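You operate a simulated robot arm through the tools that you are given. There is no shell and no other tool. Be economical: measure what you need, move in short steps, check, and stop when the job is done.

Carry out the task below with a simulated robot arm. There is one attempt and no reset: what you move stays moved.

TASK
Fetch the tin from the long bench top and set it on top of the wooden block there.

It is judged by the outcome, as a careful person would: the job done as asked, and still so three seconds after it is handed in. It fails if anything else is knocked over, pushed out of place, dropped, spilled or broken.

THE ROBOT
A 7-joint arm with a two-finger parallel gripper, fixed in place. Base frame: the origin is at the foot of the arm, x ahead of it, y to its left, z up; the work surface is at about z = 0. Lengths are in m, angles in rad, forces in N, time in s.
With the tool pointing down near the work surface it reaches from about 0.22 to 0.58 m from the base axis. Its first joint turns from -1.152 to 1.152 rad. Payload 2.5 kg.
Tool frame: the origin (TCP) lies between the finger pads and is the grasp point; the fingertips stand 0.023 m ahead of it; z points along the fingers, y is the line along which they close. The gripper opens to 0.094 m. The fingers are 0.038 m wide and 0.01 m thick; the gripper's body (0.054 by 0.096 m) begins 0.039 m behind the TCP.
Orientation is told as [roll, pitch, yaw] about the base's x, y, z axes, in that order, counted from this pose: with the fingers straight down and closing along the base's y, the tool's x points along the base's -x, its y along +y and its z along -z.

THE INTERFACE
- The arm moves only by the tool servo_tool. Its argument "targets" is a list that holds one entry, the list of rows, each a list of 7 numbers: the opening in per cent of the stroke, from 0 (shut) to 100 (fully open), then the shift along the tool's x, y, z in units of 300 mm (1.0 is 300 mm), then the turn, a rotation vector about the tool's x, y, z in units of 45 degrees (1.0 is 45 degrees). In form: [[[grip, tx, ty, tz, ax, ay, az], ...]]. A call has 1 to 12 rows; each row is the pose to reach, as a shift and turn from the pose commanded when the call began, along the tool's axes at that moment. A call with a number of a shift or a turn outside -1 to 1 is refused whole. A row lasts 0.2 s, in which the tool goes at most 0.05 m and 0.15 rad; a call with a longer step from one row to the next is refused whole, and so is a gripper value outside its range. A pose out of reach is approached as far as the arm can. The call stops where the force on the tool passes 40 N (or 10 N more than at its start, if that is more) or the arm is blocked; 0.2 s more then pass. The fingers move at their own pace (about 0.108 m/s each) and stop on an object; they squeeze with about 21 N. The grip force told is the motor's: it shows also when the fingers shut on nothing. Time passes only in rows, and 0.2 s behind the last, so rows that repeat a pose let the fingers close. It gives the time, the measured TCP pose, the force on the tool (base axes), the opening and the grip force at its end, in the units of the frame above (readings bear some noise).
- Cameras (640 x 400 px; columns grow to the right, rows downward): "scene" is fixed at [0.0952, -0.3942, 0.5531]; the picture's right is [0.96, -0.29, 0.00], its down [-0.14, -0.46, -0.88] and it looks along [0.25, 0.84, -0.48] (base axes); focal length 310 px, centre (320, 200). "wrist" rides on the gripper at [-0.039, 0, -0.044] in the tool frame; the picture's right is [0.00, -1.00, 0.00], its down [0.97, 0.00, -0.24] and it looks along [0.24, 0.00, 0.97] (tool axes); focal length 218 px, centre (320, 200).
- capture(camera): a new picture of that camera. No time passes.
- probe_pixels(camera, pixels): there is no depth. For up to 12 entries [column, row, z] of the newest picture of that camera ("zoom" is the newest enlarged one), the place [x, y] in the base frame at which the ray of that pixel passes the height z, good to about 0.002 m. No time passes.
- zoom(camera, box): a new picture of the part [left, top, right, bottom] of that camera's present view, enlarged. No time passes.
- sign_off(): hands the job in; it is judged then, once.

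Work in short steps. Measure before you move; look again where a grasp or a placing could have gone wrong, and mend it. You have 60 turns and 26 pictures in all, the two below and enlarged ones among them. Open the gripper and draw the arm clear of the work before you hand the job in, unless the task says otherwise; then end with one line.

The tools are called after "Request:" as name(argument=value, ...) on one line, values as JSON. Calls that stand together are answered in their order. servo_tool: Moves the arm, as the interface text tells. Its arguments: {"type":"object","properties":{"targets":{"type":"array"}},"required":["targets"]} The other tools are called the same way: capture (camera) takes a picture; probe_pixels (camera, pixels) gives the place at which the rays of pixels pass given heights; zoom (camera, box) takes an enlarged picture of a part of a camera's view; sign_off () hands the job in.

At the start:

```text
clock: 0.0
tcp_pos: [0.339, 0.2325, 0.3095]
orientation: [0.001, 0.001, 0.0]
ft_force: [-0.3, -0.4, 0.4]
opening: 0.0941
grip_force: 0.1
```

scene: 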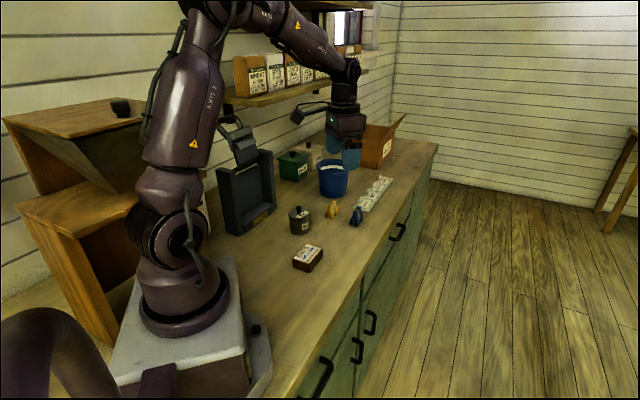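
wrist: 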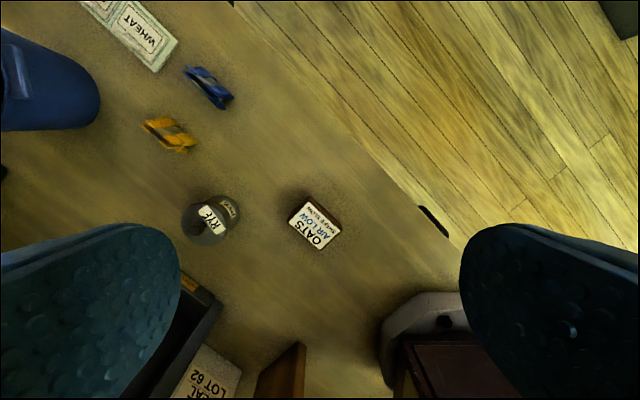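

I see a round object labelled RYE at about (300,220) and a labelled block at about (308,258) in the scene view. I zoom in to identify both.

Request:
zoom(camera="scene", box=[230, 130, 410, 280])

Request:
zoom(camera="wrist", box=[160, 160, 380, 300])

```text
2.67 times, centred on (320, 205) of scene
```

zoom: 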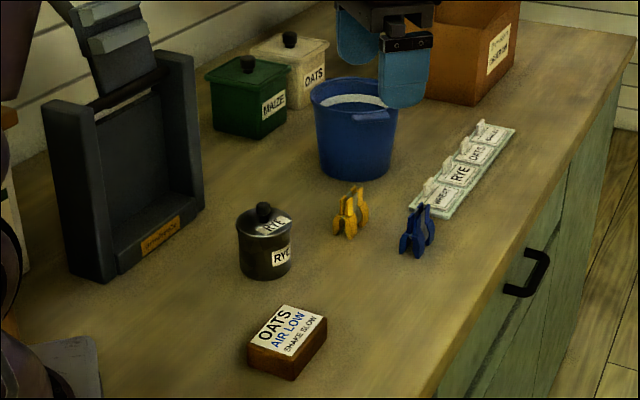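

```text
2.86 times, centred on (270, 230) of wrist
```

zoom: 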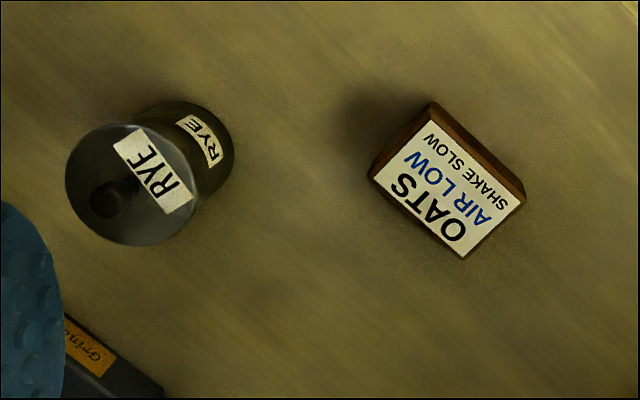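

The tin is the dark round one labelled RYE, and the block is the one labelled OATS. I probe the edges of both to get positions and heights.

Request:
probe_pixels(camera="scene", pixels=[[293.4, 269.5, 0], [309.1, 272.9, 0], [322.3, 259, 0], [293, 259.4, 0.03], [309.5, 263.9, 0.03], [322.6, 250, 0.03], [306.1, 244.4, 0.03], [299.4, 235, 0], [289.5, 228, 0.0], [309.5, 228, 0], [288.7, 213, 0.06], [310, 213, 0.06]])

Request:
probe_pixels(camera="zoom", pixels=[[372, 180, 0.03], [462, 258, 0.03], [526, 200, 0.03], [431, 118, 0.03], [431, 101, 0], [66, 185, 0.06], [200, 185, 0.06], [130, 124, 0.06], [130, 246, 0.06], [234, 150, 0], [170, 100, 0], [372, 180, 0.025]])

```text
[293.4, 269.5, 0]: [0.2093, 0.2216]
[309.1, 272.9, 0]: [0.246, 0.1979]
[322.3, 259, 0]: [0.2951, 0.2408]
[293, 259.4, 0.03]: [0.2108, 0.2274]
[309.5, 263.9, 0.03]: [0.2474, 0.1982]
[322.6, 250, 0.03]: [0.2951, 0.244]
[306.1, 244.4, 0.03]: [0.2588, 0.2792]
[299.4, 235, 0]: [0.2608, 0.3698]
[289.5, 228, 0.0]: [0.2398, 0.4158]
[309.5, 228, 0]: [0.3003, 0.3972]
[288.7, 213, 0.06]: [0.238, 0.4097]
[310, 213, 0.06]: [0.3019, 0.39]
```

```text
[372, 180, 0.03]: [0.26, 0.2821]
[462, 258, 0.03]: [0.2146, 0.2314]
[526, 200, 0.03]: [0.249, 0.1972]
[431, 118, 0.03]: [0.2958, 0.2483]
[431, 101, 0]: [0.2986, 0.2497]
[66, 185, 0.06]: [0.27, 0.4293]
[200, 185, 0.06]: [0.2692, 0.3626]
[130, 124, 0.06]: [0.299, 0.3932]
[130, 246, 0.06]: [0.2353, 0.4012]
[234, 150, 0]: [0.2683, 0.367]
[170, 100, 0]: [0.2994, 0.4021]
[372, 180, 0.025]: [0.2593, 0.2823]
```

Block: corners put its centre near (0.254, 0.238), with the top at about 0.032. Tin: centre near (0.269, 0.398), radius about 0.033, lid at about 0.06. Next I check the neighbours' clearance: the dark stand and the yellow clip.

Request:
probe_pixels(camera="scene", pixels=[[240, 236, 0], [277, 208, 0], [227, 233, 0], [275, 151, 0.2], [275, 151, 0.15], [243, 171, 0.15], [327, 218, 0], [337, 212, 0], [299, 206.5, 0.075]])

Request:
probe_pixels(camera="wrist", pixels=[[224, 303, 0.03], [181, 271, 0.03], [145, 120, 0.03], [195, 152, 0.03], [197, 230, 0.075], [60, 130, 0.0]])

Request:
zoom(camera="scene", box=[270, 190, 350, 240])

```text
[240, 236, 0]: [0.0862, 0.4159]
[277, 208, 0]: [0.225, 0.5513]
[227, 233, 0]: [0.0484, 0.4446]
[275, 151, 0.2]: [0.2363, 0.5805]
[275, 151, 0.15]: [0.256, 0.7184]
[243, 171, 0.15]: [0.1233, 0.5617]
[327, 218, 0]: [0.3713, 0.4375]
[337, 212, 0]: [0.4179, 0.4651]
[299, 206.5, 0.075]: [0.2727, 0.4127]
```

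```text
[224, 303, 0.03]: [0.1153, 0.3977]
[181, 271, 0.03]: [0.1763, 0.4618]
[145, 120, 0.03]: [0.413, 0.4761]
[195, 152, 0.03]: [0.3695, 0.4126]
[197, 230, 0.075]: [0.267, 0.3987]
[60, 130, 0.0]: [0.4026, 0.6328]
```

```text
8.00 times, centred on (310, 215) of scene
```

zoom: 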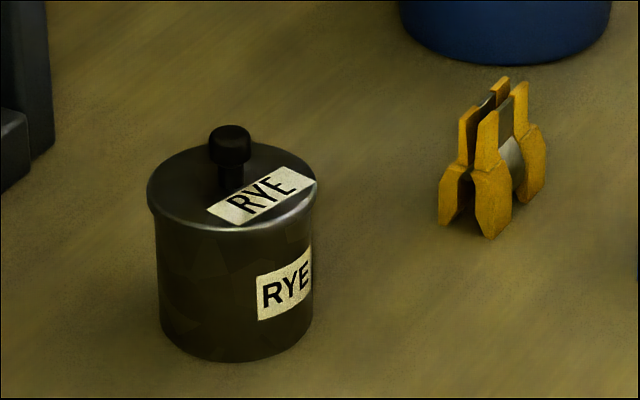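

Knob top is about 0.085, and the stand and clip are well clear with the fingers closing along y. I move above the tin at (0.269, 0.397), z 0.20.

Request:
servo_tool(targets=[[[100, 0.023, 0.055, 0.036, 0, 0, 0], [100, 0.06, 0.14, 0.09, 0, 0, 0], [100, 0.1, 0.235, 0.155, 0, 0, 0], [100, 0.14, 0.33, 0.22, 0, 0, 0], [100, 0.18, 0.425, 0.285, 0, 0, 0], [100, 0.215, 0.505, 0.335, 0, 0, 0], [100, 0.2333, 0.55, 0.365, 0, 0, 0], [100, 0.2333, 0.55, 0.365, 0, 0, 0]]])

Request:
capture(camera="wrist")

Request:
capture(camera="scene")

```text
clock: 1.8
tcp_pos: [0.2672, 0.3948, 0.1991]
orientation: [0.001, -0.001, -0.001]
ft_force: [0.2, 0.0, 0.5]
opening: 0.0938
grip_force: 0.0
```

```text
20 pictures are left
```

wrist: 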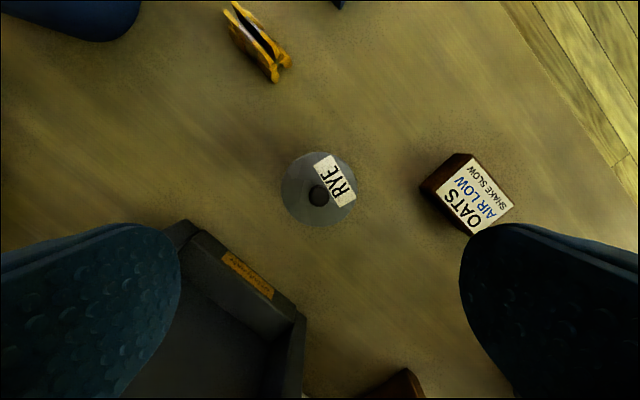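

```text
19 pictures are left
```

scene: 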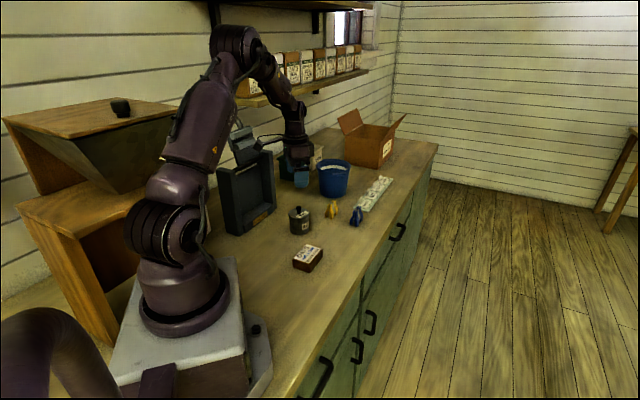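

The tin's lid centre is at about (318,189) with its knob at (318,195), and the stand's front corner is at (185,222). I probe both again from here.

Request:
probe_pixels(camera="wrist", pixels=[[281, 189, 0.06], [357, 189, 0.06], [318, 152, 0.06], [318, 226, 0.06], [318, 195, 0.082], [187, 220, 0], [187, 220, 0.04], [297, 312, 0.04], [280, 82, 0]])

Request:
zoom(camera="wrist", box=[150, 130, 390, 280])

```text
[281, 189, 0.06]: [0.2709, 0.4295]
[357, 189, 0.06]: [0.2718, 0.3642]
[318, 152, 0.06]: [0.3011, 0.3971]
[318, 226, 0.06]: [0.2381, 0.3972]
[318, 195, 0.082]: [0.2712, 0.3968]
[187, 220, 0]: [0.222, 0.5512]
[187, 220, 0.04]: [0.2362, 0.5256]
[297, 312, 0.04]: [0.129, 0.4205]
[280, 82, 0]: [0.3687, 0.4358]
```

```text
2.67 times, centred on (270, 205) of wrist
```

zoom: 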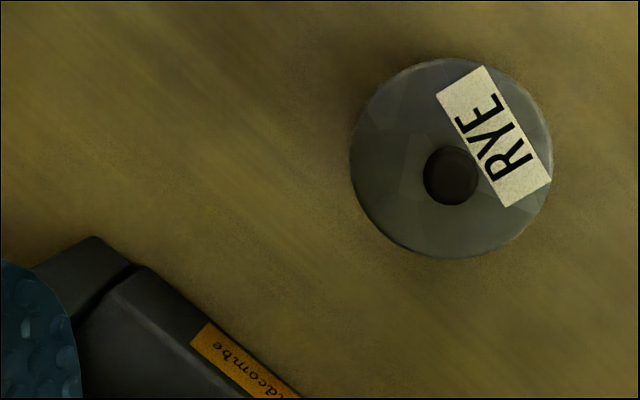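

The tin is centred at (0.270, 0.397), so I go straight down to TCP z of about 0.052, slowing near the end.

Request:
servo_tool(targets=[[[100, -0.005, 0.002, 0.04, 0, 0, 0], [100, -0.005, 0.002, 0.13, 0, 0, 0], [100, -0.005, 0.002, 0.22, 0, 0, 0], [100, -0.005, 0.002, 0.3, 0, 0, 0], [100, -0.005, 0.002, 0.36, 0, 0, 0], [100, -0.005, 0.002, 0.41, 0, 0, 0], [100, -0.005, 0.002, 0.45, 0, 0, 0], [100, -0.005, 0.002, 0.475, 0, 0, 0], [100, -0.005, 0.002, 0.49, 0, 0, 0], [100, -0.005, 0.002, 0.49, 0, 0, 0]]])

Request:
capture(camera="wrist")

Request:
zoom(camera="scene", box=[240, 150, 360, 240])

```text
clock: 4.0
tcp_pos: [0.2689, 0.3985, 0.0524]
orientation: [0.0, 0.001, 0.0]
ft_force: [-0.5, 0.7, -0.1]
opening: 0.0942
grip_force: 0.0
```

```text
17 pictures are left
```

wrist: 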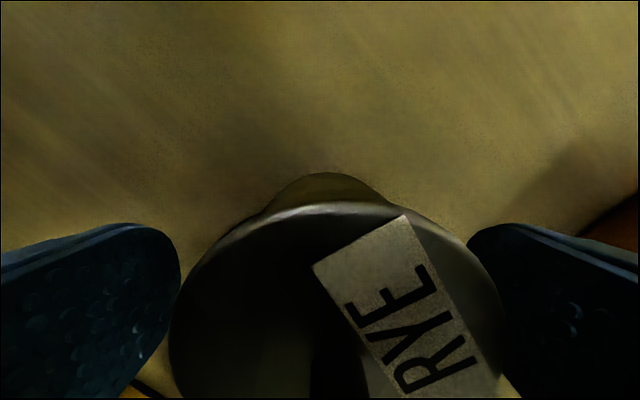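

```text
4.44 times, centred on (300, 195) of scene
```

zoom: 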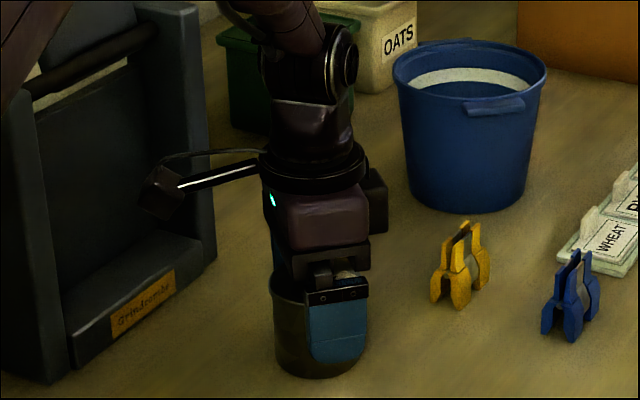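

The fingers straddle the tin with the body clear of the knob and no contact force. The tin sits about 2 mm to -y, so I shift slightly and close.

Request:
servo_tool(targets=[[[100, 0, -0.007, 0, 0, 0, 0], [60, 0, -0.007, 0, 0, 0, 0], [30, 0, -0.007, 0, 0, 0, 0], [0, 0, -0.007, 0, 0, 0, 0], [0, 0, -0.007, 0, 0, 0, 0], [0, 0, -0.007, 0, 0, 0, 0]]])

```text
clock: 5.4
tcp_pos: [0.2714, 0.3959, 0.0527]
orientation: [0.0, 0.001, 0.0]
ft_force: [0.0, 0.2, -0.7]
opening: 0.0629
grip_force: 21.1
```

The grip holds at 0.063 m opening and 21 N. I lift 4 cm and check that the whole tin comes up, not just the lid.

Request:
servo_tool(targets=[[[0, 0, 0, -0.02, 0, 0, 0], [0, 0, 0, -0.05, 0, 0, 0], [0, 0, 0, -0.09, 0, 0, 0], [0, 0, 0, -0.12, 0, 0, 0], [0, 0, 0, -0.133, 0, 0, 0], [0, 0, 0, -0.133, 0, 0, 0]]])

Request:
zoom(camera="scene", box=[240, 150, 360, 240])

Request:
capture(camera="wrist")

```text
clock: 6.8
tcp_pos: [0.271, 0.3957, 0.0932]
orientation: [0.001, -0.001, 0.0]
ft_force: [0.2, 0.0, -0.7]
opening: 0.063
grip_force: 20.8
```

```text
4.44 times, centred on (300, 195) of scene
```

zoom: 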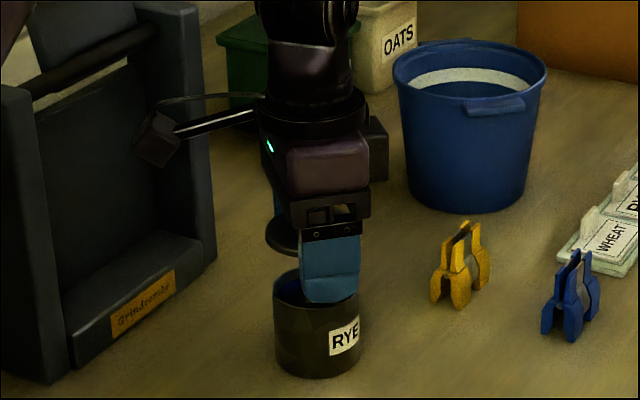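

```text
14 pictures are left
```

wrist: 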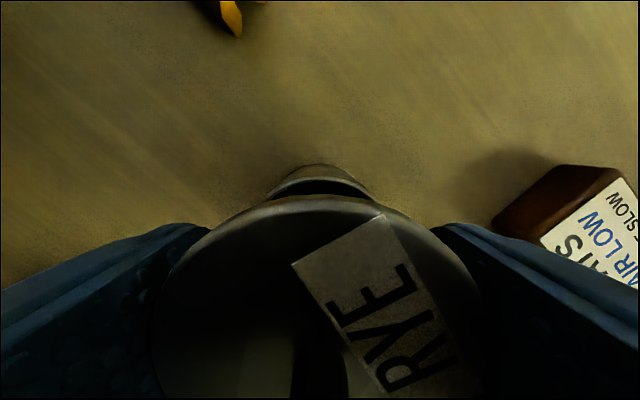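

Only the lid came up; it is loose and the tin body stayed on the bench. I look closely at the lid in the grip before setting it back.

Request:
zoom(camera="scene", box=[276, 190, 324, 240])

```text
8.00 times, centred on (300, 215) of scene
```

zoom: 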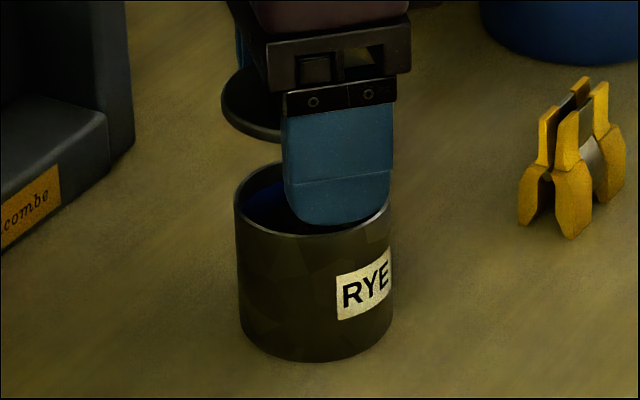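

The lid is level in the grip and right over the tin. I lower it exactly 4 cm back onto the tin, then open.

Request:
servo_tool(targets=[[[0, 0, 0, 0.02, 0, 0, 0], [0, 0, 0, 0.05, 0, 0, 0], [0, 0, 0, 0.085, 0, 0, 0], [0, 0, 0, 0.11, 0, 0, 0], [0, 0, 0, 0.125, 0, 0, 0], [0, 0, 0, 0.133, 0, 0, 0], [0, 0, 0, 0.133, 0, 0, 0], [70, 0, 0, 0.133, 0, 0, 0], [85, 0, 0, 0.133, 0, 0, 0], [100, 0, 0, 0.133, 0, 0, 0], [100, 0, 0, 0.133, 0, 0, 0]]])

Request:
capture(camera="wrist")

```text
clock: 9.2
tcp_pos: [0.2702, 0.396, 0.0522]
orientation: [-0.002, -0.001, -0.001]
ft_force: [-0.1, -0.2, -0.5]
opening: 0.0942
grip_force: 0.0
```

```text
12 pictures are left
```

wrist: 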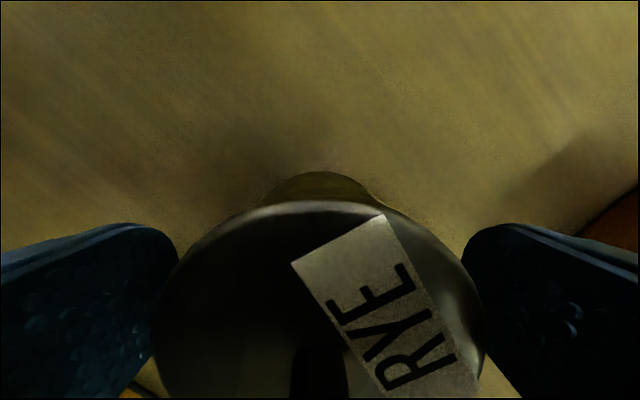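

The lid is seated again. My plan is to lift it by its knob, set it aside on the bench, carry the open tin to the block, and then put the lid back on. I rise to TCP z 0.090 and close on the knob.

Request:
servo_tool(targets=[[[100, -0.001, 0.002, -0.03, 0, 0, 0], [100, -0.002, 0.002, -0.08, 0, 0, 0], [100, -0.002, 0.002, -0.115, 0, 0, 0], [100, -0.002, 0.002, -0.126, 0, 0, 0], [100, -0.002, 0.002, -0.126, 0, 0, 0], [60, -0.002, 0.002, -0.126, 0, 0, 0], [35, -0.002, 0.002, -0.126, 0, 0, 0], [0, -0.002, 0.002, -0.126, 0, 0, 0], [0, -0.002, 0.002, -0.126, 0, 0, 0], [0, -0.002, 0.002, -0.126, 0, 0, 0], [0, -0.002, 0.002, -0.126, 0, 0, 0]]])

Request:
zoom(camera="scene", box=[276, 190, 324, 240])

```text
clock: 11.6
tcp_pos: [0.2708, 0.3973, 0.0914]
orientation: [0.001, 0.0, 0.0]
ft_force: [0.6, -0.8, -0.1]
opening: 0.014
grip_force: 21.1
```

```text
8.00 times, centred on (300, 215) of scene
```

zoom: 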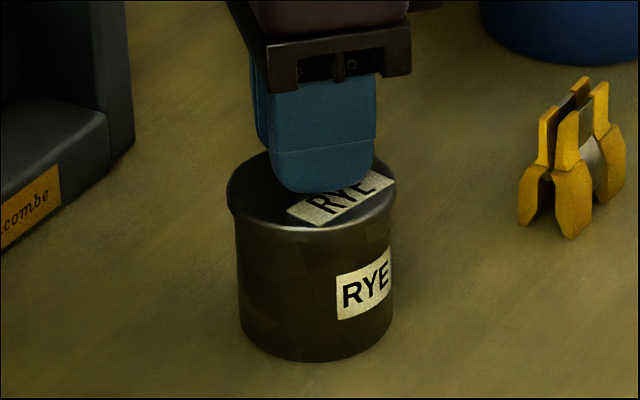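

The knob is held at 14 mm. I lift the lid straight up 6 cm.

Request:
servo_tool(targets=[[[0, 0, 0, -0.015, 0, 0, 0], [0, 0, 0, -0.04, 0, 0, 0], [0, 0, 0, -0.08, 0, 0, 0], [0, 0, 0, -0.13, 0, 0, 0], [0, 0, 0, -0.18, 0, 0, 0], [0, 0, 0, -0.2, 0, 0, 0], [0, 0, 0, -0.2, 0, 0, 0]]])

Request:
zoom(camera="scene", box=[250, 170, 350, 240])

```text
clock: 13.2
tcp_pos: [0.269, 0.3946, 0.1506]
orientation: [-0.002, 0.001, -0.001]
ft_force: [-0.2, -0.8, 1.2]
opening: 0.0138
grip_force: 20.5
```

```text
5.71 times, centred on (300, 205) of scene
```

zoom: 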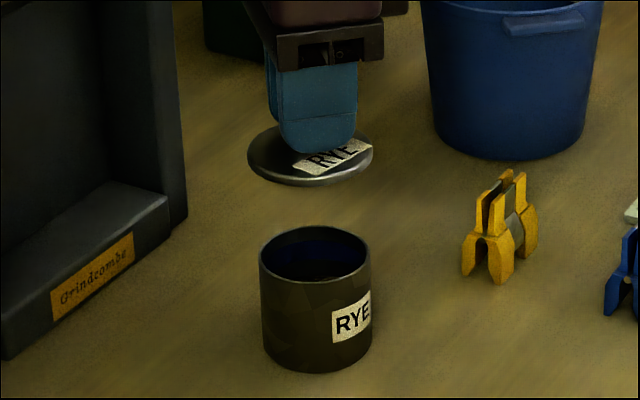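

The lid is a plain flat disc hanging level from the knob. I carry it to the empty bench spot around (0.36, 0.30) and go down to TCP z of about 0.045.

Request:
servo_tool(targets=[[[0, -0.03, -0.032, 0, 0, 0, 0], [0, -0.09, -0.097, 0, 0, 0, 0], [0, -0.16, -0.172, 0, 0, 0, 0], [0, -0.23, -0.248, 0, 0, 0, 0], [0, -0.28, -0.302, 0.03, 0, 0, 0], [0, -0.3, -0.323, 0.09, 0, 0, 0], [0, -0.3, -0.323, 0.17, 0, 0, 0], [0, -0.3, -0.323, 0.24, 0, 0, 0], [0, -0.3, -0.323, 0.3, 0, 0, 0], [0, -0.3, -0.323, 0.335, 0, 0, 0], [0, -0.3, -0.323, 0.35, 0, 0, 0], [0, -0.3, -0.323, 0.35, 0, 0, 0]]])

Request:
zoom(camera="scene", box=[290, 200, 390, 270])

```text
clock: 15.8
tcp_pos: [0.3619, 0.2988, 0.0464]
orientation: [0.0, 0.0, 0.0]
ft_force: [-0.2, -0.6, -0.9]
opening: 0.0142
grip_force: 21.1
```

```text
5.71 times, centred on (340, 235) of scene
```

zoom: 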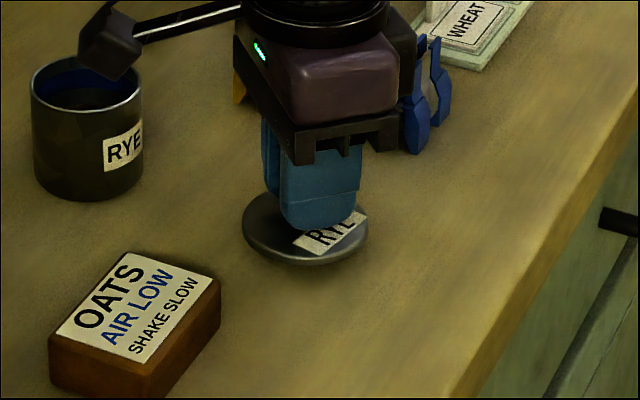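

The lid hovers about 1 cm above clear bench, and the side boom is well above the tin. I lower in small steps while watching force.

Request:
servo_tool(targets=[[[0, 0, 0, 0.01, 0, 0, 0], [0, 0, 0, 0.018, 0, 0, 0], [0, 0, 0, 0.025, 0, 0, 0], [0, 0, 0, 0.025, 0, 0, 0]]])

Request:
zoom(camera="scene", box=[310, 220, 360, 255])

```text
clock: 16.8
tcp_pos: [0.3591, 0.2995, 0.0382]
orientation: [0.0, -0.001, 0.0]
ft_force: [0.2, -0.1, 1.0]
opening: 0.0144
grip_force: 21.0
```

```text
11.43 times, centred on (335, 238) of scene
```

zoom: 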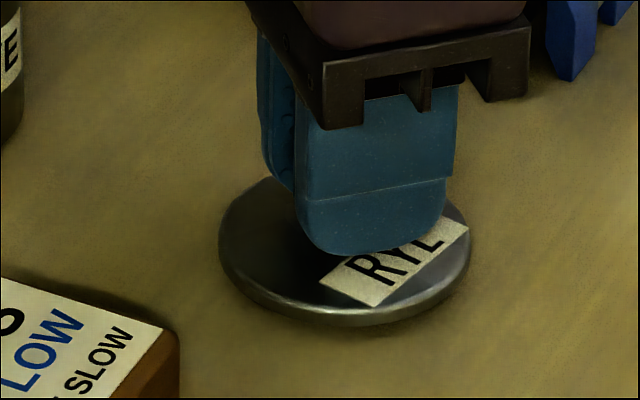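

No contact yet, so I lower another 2 mm.

Request:
servo_tool(targets=[[[0, 0, 0, 0.004, 0, 0, 0], [0, 0, 0, 0.007, 0, 0, 0], [0, 0, 0, 0.007, 0, 0, 0]]])

```text
clock: 17.7
tcp_pos: [0.3628, 0.2993, 0.0369]
orientation: [0.002, -0.002, -0.001]
ft_force: [-0.7, -2.1, 4.7]
opening: 0.0145
grip_force: 21.1
stopped in row 3: the force on the tool passed its limit (the readings are from after the stop); the commanded pose is now the measured one
```

Contact with the bench is reached at TCP z of about 0.037. I open part way, then rise straight up.

Request:
servo_tool(targets=[[[20, 0, 0, 0, 0, 0, 0], [35, 0, 0, 0, 0, 0, 0], [50, 0, 0, 0, 0, 0, 0], [50, 0, 0, -0.03, 0, 0, 0], [50, 0, 0, -0.08, 0, 0, 0], [60, 0, 0, -0.16, 0, 0, 0], [80, 0, 0, -0.26, 0, 0, 0], [100, 0, 0, -0.36, 0, 0, 0], [100, 0, 0, -0.42, 0, 0, 0], [100, 0, 0, -0.44, 0, 0, 0], [100, 0, 0, -0.44, 0, 0, 0]]])

Request:
capture(camera="wrist")

```text
clock: 20.1
tcp_pos: [0.3606, 0.299, 0.1675]
orientation: [0.001, -0.002, 0.002]
ft_force: [-0.8, 0.0, 0.7]
opening: 0.094
grip_force: 0.0
```

```text
7 pictures are left
```

wrist: 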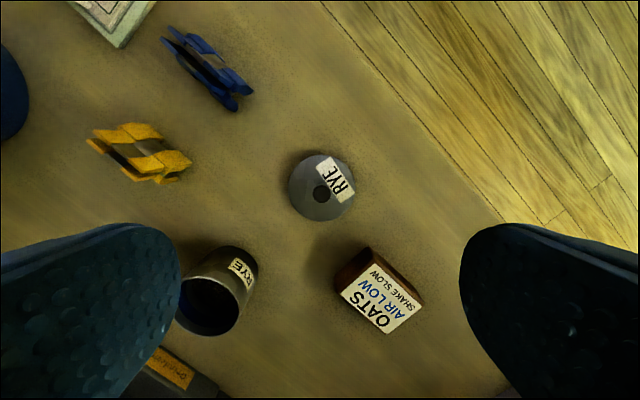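

The lid rests flat at about (321,188), the open tin's rim centre is near (209,304), and the block top's corners are visible. I probe all of them.

Request:
probe_pixels(camera="wrist", pixels=[[288, 188, 0.005], [356, 188, 0.005], [322, 154, 0.005], [322, 221, 0.005], [321, 194, 0.025], [209, 336, 0.057], [175, 305, 0.057], [259, 264, 0], [340, 292, 0.032], [388, 334, 0.032], [424, 303, 0.032], [375, 259, 0.032]])

```text
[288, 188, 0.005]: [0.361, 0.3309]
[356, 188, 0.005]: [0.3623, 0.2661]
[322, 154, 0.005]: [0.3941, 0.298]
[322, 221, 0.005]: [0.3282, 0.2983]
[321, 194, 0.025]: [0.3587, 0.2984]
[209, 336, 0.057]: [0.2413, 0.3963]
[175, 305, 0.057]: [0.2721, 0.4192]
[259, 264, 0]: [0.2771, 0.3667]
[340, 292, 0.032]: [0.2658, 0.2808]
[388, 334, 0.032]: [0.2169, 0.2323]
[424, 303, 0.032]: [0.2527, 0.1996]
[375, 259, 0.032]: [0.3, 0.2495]
```

The lid is at (0.361, 0.2985), the block centre about (0.256, 0.239), and the tin is still at (0.270, 0.397). I move back over the tin.

Request:
servo_tool(targets=[[[100, 0.03, 0.033, 0, 0, 0, 0], [100, 0.09, 0.098, 0, 0, 0, 0], [100, 0.17, 0.184, 0, 0, 0, 0], [100, 0.24, 0.26, 0, 0, 0, 0], [100, 0.285, 0.31, 0, 0, 0, 0], [100, 0.302, 0.327, 0, 0, 0, 0], [100, 0.302, 0.327, 0, 0, 0, 0], [100, 0.302, 0.327, 0, 0, 0, 0]]])

Request:
capture(camera="wrist")

```text
clock: 21.9
tcp_pos: [0.271, 0.3986, 0.1701]
orientation: [0.002, -0.003, 0.0]
ft_force: [-0.4, -0.5, -0.6]
opening: 0.094
grip_force: 0.0
```

```text
6 pictures are left
```

wrist: 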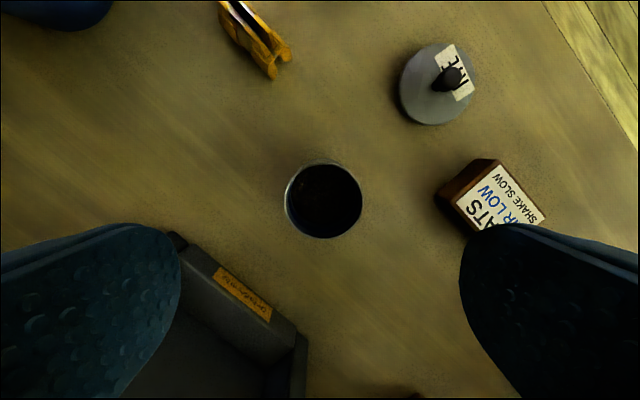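

The rim is centred at (323,201), nearly under the tool. I descend to TCP z 0.040 and close on the tin's body.

Request:
servo_tool(targets=[[[100, 0, -0.005, 0.05, 0, 0, 0], [100, 0, -0.005, 0.14, 0, 0, 0], [100, 0, -0.005, 0.23, 0, 0, 0], [100, 0, -0.005, 0.31, 0, 0, 0], [100, 0, -0.005, 0.37, 0, 0, 0], [100, 0, -0.005, 0.41, 0, 0, 0], [100, 0, -0.005, 0.43, 0, 0, 0], [100, 0, -0.005, 0.43, 0, 0, 0], [50, 0, -0.005, 0.43, 0, 0, 0], [0, 0, -0.005, 0.43, 0, 0, 0], [0, 0, -0.005, 0.43, 0, 0, 0], [0, 0, -0.005, 0.43, 0, 0, 0]]])

```text
clock: 24.5
tcp_pos: [0.269, 0.3968, 0.041]
orientation: [0.003, -0.003, 0.0]
ft_force: [-0.2, -0.5, 0.4]
opening: 0.0581
grip_force: 20.5
```

The tin's body is held at 58 mm. I lift it 6.6 cm, keep it upright, and carry it over the block at (0.2555, 0.239).

Request:
servo_tool(targets=[[[0, 0, 0, -0.03, 0, 0, 0], [0, 0, 0, -0.09, 0, 0, 0], [0, 0, 0, -0.16, 0, 0, 0], [0, 0.002, -0.02, -0.21, 0, 0, 0], [0, 0.008, -0.08, -0.22, 0, 0, 0], [0, 0.017, -0.18, -0.22, 0, 0, 0], [0, 0.026, -0.28, -0.22, 0, 0, 0], [0, 0.035, -0.38, -0.22, 0, 0, 0], [0, 0.042, -0.465, -0.22, 0, 0, 0], [0, 0.047, -0.515, -0.22, 0, 0, 0], [0, 0.048, -0.527, -0.22, 0, 0, 0], [0, 0.048, -0.527, -0.22, 0, 0, 0]]])

Request:
zoom(camera="scene", box=[270, 195, 370, 280])

```text
clock: 27.1
tcp_pos: [0.2571, 0.239, 0.1045]
orientation: [0.001, -0.002, -0.001]
ft_force: [0.3, -0.1, -1.8]
opening: 0.0582
grip_force: 21.5
```

```text
4.71 times, centred on (320, 238) of scene
```

zoom: 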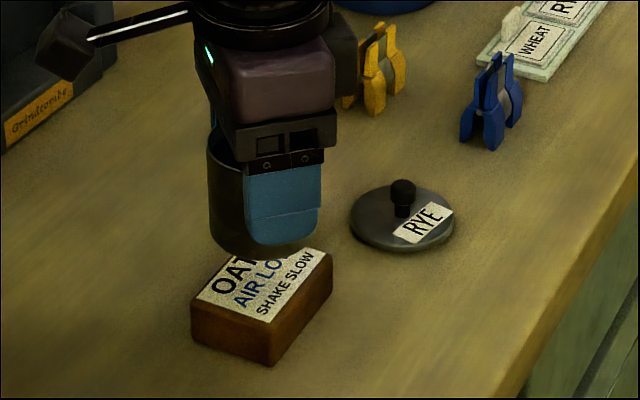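

Tin bottom is at about z 0.063, over the block. Projected down it lands on the block's centre at about (262,280) in the zoom. I lower to just above contact.

Request:
servo_tool(targets=[[[0, 0, 0, 0.02, 0, 0, 0], [0, 0, 0, 0.05, 0, 0, 0], [0, 0, 0, 0.075, 0, 0, 0], [0, 0, 0, 0.087, 0, 0, 0], [0, 0, 0, 0.091, 0, 0, 0], [0, 0, 0, 0.091, 0, 0, 0]]])

```text
clock: 28.5
tcp_pos: [0.2569, 0.2387, 0.0784]
orientation: [0.003, -0.002, 0.002]
ft_force: [0.4, -0.1, -3.3]
opening: 0.0581
grip_force: 21.3
```

I continue gently in 1 mm steps until contact.

Request:
servo_tool(targets=[[[0, 0, 0, 0.003, 0, 0, 0], [0, 0, 0, 0.006, 0, 0, 0], [0, 0, 0, 0.009, 0, 0, 0], [0, 0, 0, 0.009, 0, 0, 0]]])

```text
clock: 29.5
tcp_pos: [0.2556, 0.2355, 0.0759]
orientation: [0.002, -0.001, -0.001]
ft_force: [0.3, 0.6, -2.7]
opening: 0.058
grip_force: 20.4
```

Request:
servo_tool(targets=[[[0, 0, 0, 0.003, 0, 0, 0], [0, 0, 0, 0.006, 0, 0, 0], [0, 0, 0, 0.009, 0, 0, 0], [0, 0, 0, 0.009, 0, 0, 0]]])

Request:
zoom(camera="scene", box=[285, 220, 335, 275])

```text
clock: 30.5
tcp_pos: [0.2565, 0.2369, 0.073]
orientation: [0.001, -0.003, 0.0]
ft_force: [-0.2, 0.8, -2.0]
opening: 0.0581
grip_force: 21.1
```

```text
7.27 times, centred on (310, 248) of scene
```

zoom: 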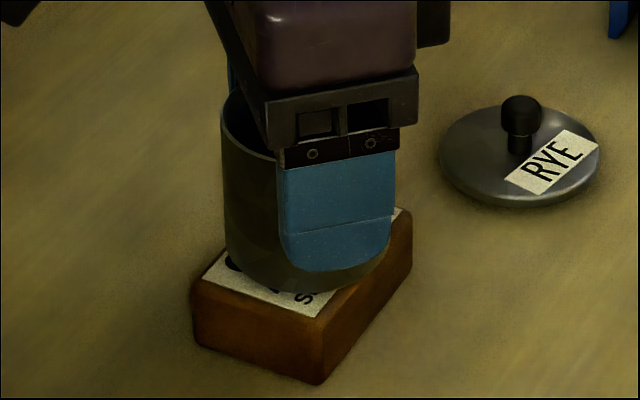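

The tin is centred on the block and nearly touching. I continue 1 mm at a time.

Request:
servo_tool(targets=[[[0, 0, 0, 0.0035, 0, 0, 0], [0, 0, 0, 0.007, 0, 0, 0], [0, 0, 0, 0.007, 0, 0, 0]]])

```text
clock: 31.3
tcp_pos: [0.2551, 0.2376, 0.0704]
orientation: [0.003, -0.001, 0.001]
ft_force: [-1.3, -1.8, 6.4]
opening: 0.0579
grip_force: 20.8
```

Contact is made, with force now +6 N. I open and rise straight up.

Request:
servo_tool(targets=[[[65, 0, 0, 0, 0, 0, 0], [80, 0, 0, 0, 0, 0, 0], [100, 0, 0, 0, 0, 0, 0], [100, 0, 0, 0, 0, 0, 0], [100, 0, 0, -0.03, 0, 0, 0], [100, 0, 0, -0.09, 0, 0, 0], [100, 0, 0, -0.17, 0, 0, 0], [100, 0, 0, -0.26, 0, 0, 0], [100, 0, 0, -0.32, 0, 0, 0], [100, 0, 0, -0.34, 0, 0, 0], [100, 0, 0, -0.34, 0, 0, 0]]])

Request:
capture(camera="wrist")

```text
clock: 33.7
tcp_pos: [0.256, 0.2364, 0.1724]
orientation: [0.003, -0.003, 0.0]
ft_force: [-0.1, 0.5, 0.0]
opening: 0.0941
grip_force: 0.1
```

```text
3 pictures are left
```

wrist: 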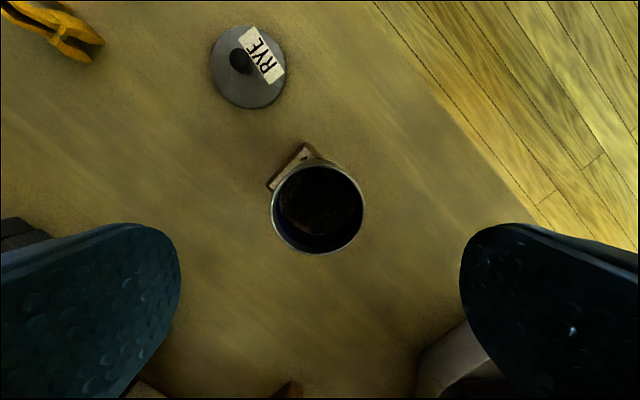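

The tin stands upright on the block, with the rim centre at about (317,208). I probe the rim at z of about 0.088 and the lid again.

Request:
probe_pixels(camera="wrist", pixels=[[271, 207, 0.088], [364, 207, 0.088], [317, 161, 0.088], [317, 254, 0.088], [210, 67, 0.004], [287, 67, 0.004], [249, 25, 0.004], [249, 109, 0.004], [240, 60, 0.025]])

```text
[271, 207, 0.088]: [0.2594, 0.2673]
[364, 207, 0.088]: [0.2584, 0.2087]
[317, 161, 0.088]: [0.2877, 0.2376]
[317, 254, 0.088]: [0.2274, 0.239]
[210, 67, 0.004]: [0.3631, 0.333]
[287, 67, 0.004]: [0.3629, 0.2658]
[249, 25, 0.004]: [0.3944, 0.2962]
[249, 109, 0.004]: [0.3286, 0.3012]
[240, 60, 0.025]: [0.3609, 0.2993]
```

The tin is centred at (0.257, 0.238) on the block, and the lid is at (0.361, 0.299). I move over the lid.

Request:
servo_tool(targets=[[[100, -0.035, 0.021, 0, 0, 0, 0], [100, -0.1, 0.06, 0, 0, 0, 0], [100, -0.18, 0.106, 0, 0, 0, 0], [80, -0.26, 0.154, 0, 0, 0, 0], [60, -0.32, 0.19, 0, 0, 0, 0], [60, -0.35, 0.207, 0.02, 0, 0, 0], [60, -0.35, 0.207, 0.1, 0, 0, 0], [60, -0.35, 0.207, 0.2, 0, 0, 0], [60, -0.35, 0.207, 0.29, 0, 0, 0], [60, -0.35, 0.207, 0.34, 0, 0, 0], [60, -0.35, 0.207, 0.35, 0, 0, 0], [60, -0.35, 0.207, 0.35, 0, 0, 0]]])

```text
clock: 36.3
tcp_pos: [0.36, 0.2995, 0.0668]
orientation: [0.001, -0.003, -0.002]
ft_force: [-0.2, 0.0, 0.5]
opening: 0.0562
grip_force: 0.1
```

I go down the last 3 cm and close on the knob.

Request:
servo_tool(targets=[[[60, 0, 0, 0.03, 0, 0, 0], [60, 0, 0, 0.06, 0, 0, 0], [60, 0, 0, 0.085, 0, 0, 0], [60, 0, 0, 0.097, 0, 0, 0], [60, 0, 0, 0.097, 0, 0, 0], [30, 0, 0, 0.097, 0, 0, 0], [0, 0, 0, 0.097, 0, 0, 0], [0, 0, 0, 0.097, 0, 0, 0], [0, 0, 0, 0.097, 0, 0, 0]]])

```text
clock: 38.3
tcp_pos: [0.3621, 0.2989, 0.039]
orientation: [0.002, -0.002, 0.0]
ft_force: [-0.3, -0.2, 0.0]
opening: 0.014
grip_force: 21.3
```

The knob is gripped. I lift 10.5 cm and carry the lid over the tin at (0.257, 0.238).

Request:
servo_tool(targets=[[[0, 0, 0, -0.03, 0, 0, 0], [0, 0, 0, -0.11, 0, 0, 0], [0, 0, 0, -0.21, 0, 0, 0], [0, 0, 0, -0.3, 0, 0, 0], [0, 0.015, -0.009, -0.345, 0, 0, 0], [0, 0.06, -0.035, -0.35, 0, 0, 0], [0, 0.13, -0.076, -0.35, 0, 0, 0], [0, 0.21, -0.123, -0.35, 0, 0, 0], [0, 0.28, -0.164, -0.35, 0, 0, 0], [0, 0.33, -0.193, -0.35, 0, 0, 0], [0, 0.347, -0.203, -0.35, 0, 0, 0], [0, 0.347, -0.203, -0.35, 0, 0, 0]]])

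Request:
zoom(camera="scene", box=[280, 200, 340, 275])

```text
clock: 40.9
tcp_pos: [0.2559, 0.2376, 0.1431]
orientation: [0.0, -0.001, -0.001]
ft_force: [0.7, -0.3, -0.5]
opening: 0.0142
grip_force: 21.3
```

```text
5.33 times, centred on (310, 238) of scene
```

zoom: 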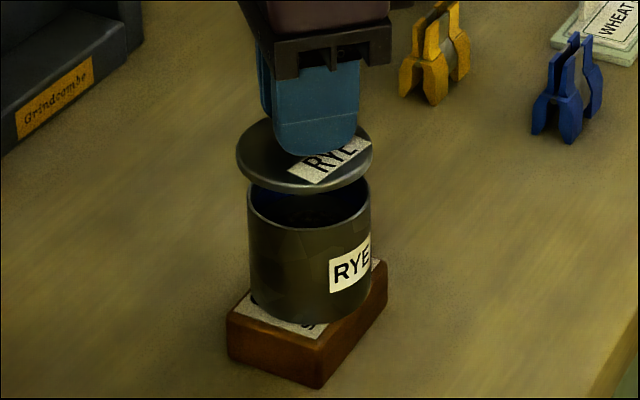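

The lid hangs about 2 cm over the tin and about 2 mm left of it in the picture (centre 304 against 309). I correct x by +2 mm and lower most of the gap.

Request:
servo_tool(targets=[[[0, -0.007, 0.001, 0, 0, 0, 0], [0, -0.007, 0.001, 0.02, 0, 0, 0], [0, -0.007, 0.001, 0.04, 0, 0, 0], [0, -0.007, 0.001, 0.053, 0, 0, 0], [0, -0.007, 0.001, 0.057, 0, 0, 0], [0, -0.007, 0.001, 0.057, 0, 0, 0]]])

```text
clock: 42.3
tcp_pos: [0.2598, 0.2389, 0.1259]
orientation: [0.001, -0.001, 0.001]
ft_force: [-1.1, -0.2, 4.8]
opening: 0.0141
grip_force: 21.4
```

The force reads 4.8 N, perhaps contact already. I look closely.

Request:
zoom(camera="scene", box=[285, 215, 335, 270])

```text
7.27 times, centred on (310, 242) of scene
```

zoom: 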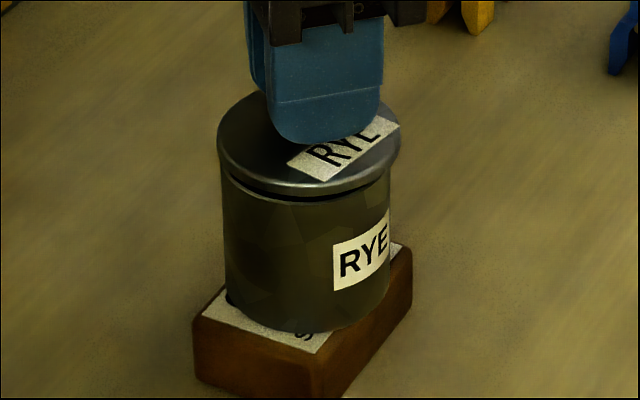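

A gap of a millimetre or two remains, and the lid is about 1 mm too far right. I shift back 1 mm and lower gently.

Request:
servo_tool(targets=[[[0, 0.003, 0, 0, 0, 0, 0], [0, 0.003, 0, 0.002, 0, 0, 0], [0, 0.003, 0, 0.004, 0, 0, 0], [0, 0.003, 0, 0.004, 0, 0, 0]]])

```text
clock: 43.3
tcp_pos: [0.2576, 0.2391, 0.1247]
orientation: [0.002, -0.004, 0.0]
ft_force: [2.8, 0.7, 1.9]
opening: 0.0139
grip_force: 21.0
```

Request:
servo_tool(targets=[[[0, 0, 0, 0.002, 0, 0, 0], [0, 0, 0, 0.004, 0, 0, 0], [0, 0, 0, 0.004, 0, 0, 0]]])

```text
clock: 44.1
tcp_pos: [0.258, 0.2377, 0.1244]
orientation: [-0.001, -0.001, -0.001]
ft_force: [-1.9, 0.5, -0.3]
opening: 0.014
grip_force: 20.9
```

The vertical force is about zero, so I keep lowering in small steps.

Request:
servo_tool(targets=[[[0, 0, 0, 0.002, 0, 0, 0], [0, 0, 0, 0.004, 0, 0, 0], [0, 0, 0, 0.004, 0, 0, 0]]])

```text
clock: 44.9
tcp_pos: [0.2577, 0.2392, 0.1233]
orientation: [0.002, -0.003, 0.001]
ft_force: [0.0, 1.0, -0.1]
opening: 0.014
grip_force: 21.5
```

Request:
servo_tool(targets=[[[0, 0, 0, 0.002, 0, 0, 0], [0, 0, 0, 0.004, 0, 0, 0], [0, 0, 0, 0.004, 0, 0, 0]]])

```text
clock: 45.7
tcp_pos: [0.2573, 0.239, 0.1219]
orientation: [0.004, -0.002, 0.001]
ft_force: [0.9, 0.7, 0.4]
opening: 0.014
grip_force: 20.9
```

Request:
servo_tool(targets=[[[0, 0, 0, 0.002, 0, 0, 0], [0, 0, 0, 0.004, 0, 0, 0], [0, 0, 0, 0.004, 0, 0, 0]]])

```text
clock: 46.5
tcp_pos: [0.2578, 0.2382, 0.1219]
orientation: [0.001, -0.003, -0.002]
ft_force: [-5.3, -3.9, 24.0]
opening: 0.0142
grip_force: 21.0
```

Firm contact, 24 N, at the expected seated height. I ease off half a millimetre, open, and rise clear.

Request:
servo_tool(targets=[[[0, 0, 0, -0.002, 0, 0, 0], [0, 0, 0, -0.002, 0, 0, 0], [25, 0, 0, -0.002, 0, 0, 0], [40, 0, 0, -0.002, 0, 0, 0], [50, 0, 0, -0.002, 0, 0, 0], [50, 0, 0, -0.03, 0, 0, 0], [50, 0, 0, -0.1, 0, 0, 0], [60, 0, 0, -0.2, 0, 0, 0], [80, 0, 0, -0.3, 0, 0, 0], [100, 0, 0, -0.4, 0, 0, 0], [100, 0, 0, -0.45, 0, 0, 0], [100, 0, 0, -0.45, 0, 0, 0]]])

Request:
zoom(camera="scene", box=[285, 215, 335, 270])

```text
clock: 49.1
tcp_pos: [0.2601, 0.2406, 0.256]
orientation: [0.002, -0.002, -0.001]
ft_force: [-0.5, -0.2, -0.7]
opening: 0.0942
grip_force: 0.1
```

```text
7.27 times, centred on (310, 242) of scene
```

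zoom: 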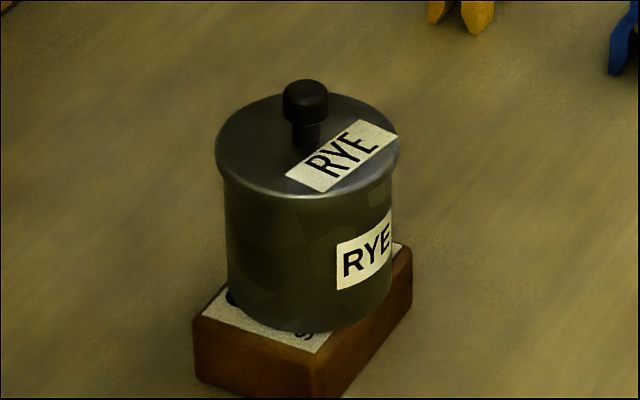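

The tin stands upright and centred on the block with its lid seated flush. The gripper is open and well above it, so I hand in.

Request:
sign_off()

```text
The job is handed in.
```

The tin is standing upright on the wooden block with its lid back on; the lid was loose, so I set it aside on the bench while moving the tin, and the pictures show nothing else disturbed.
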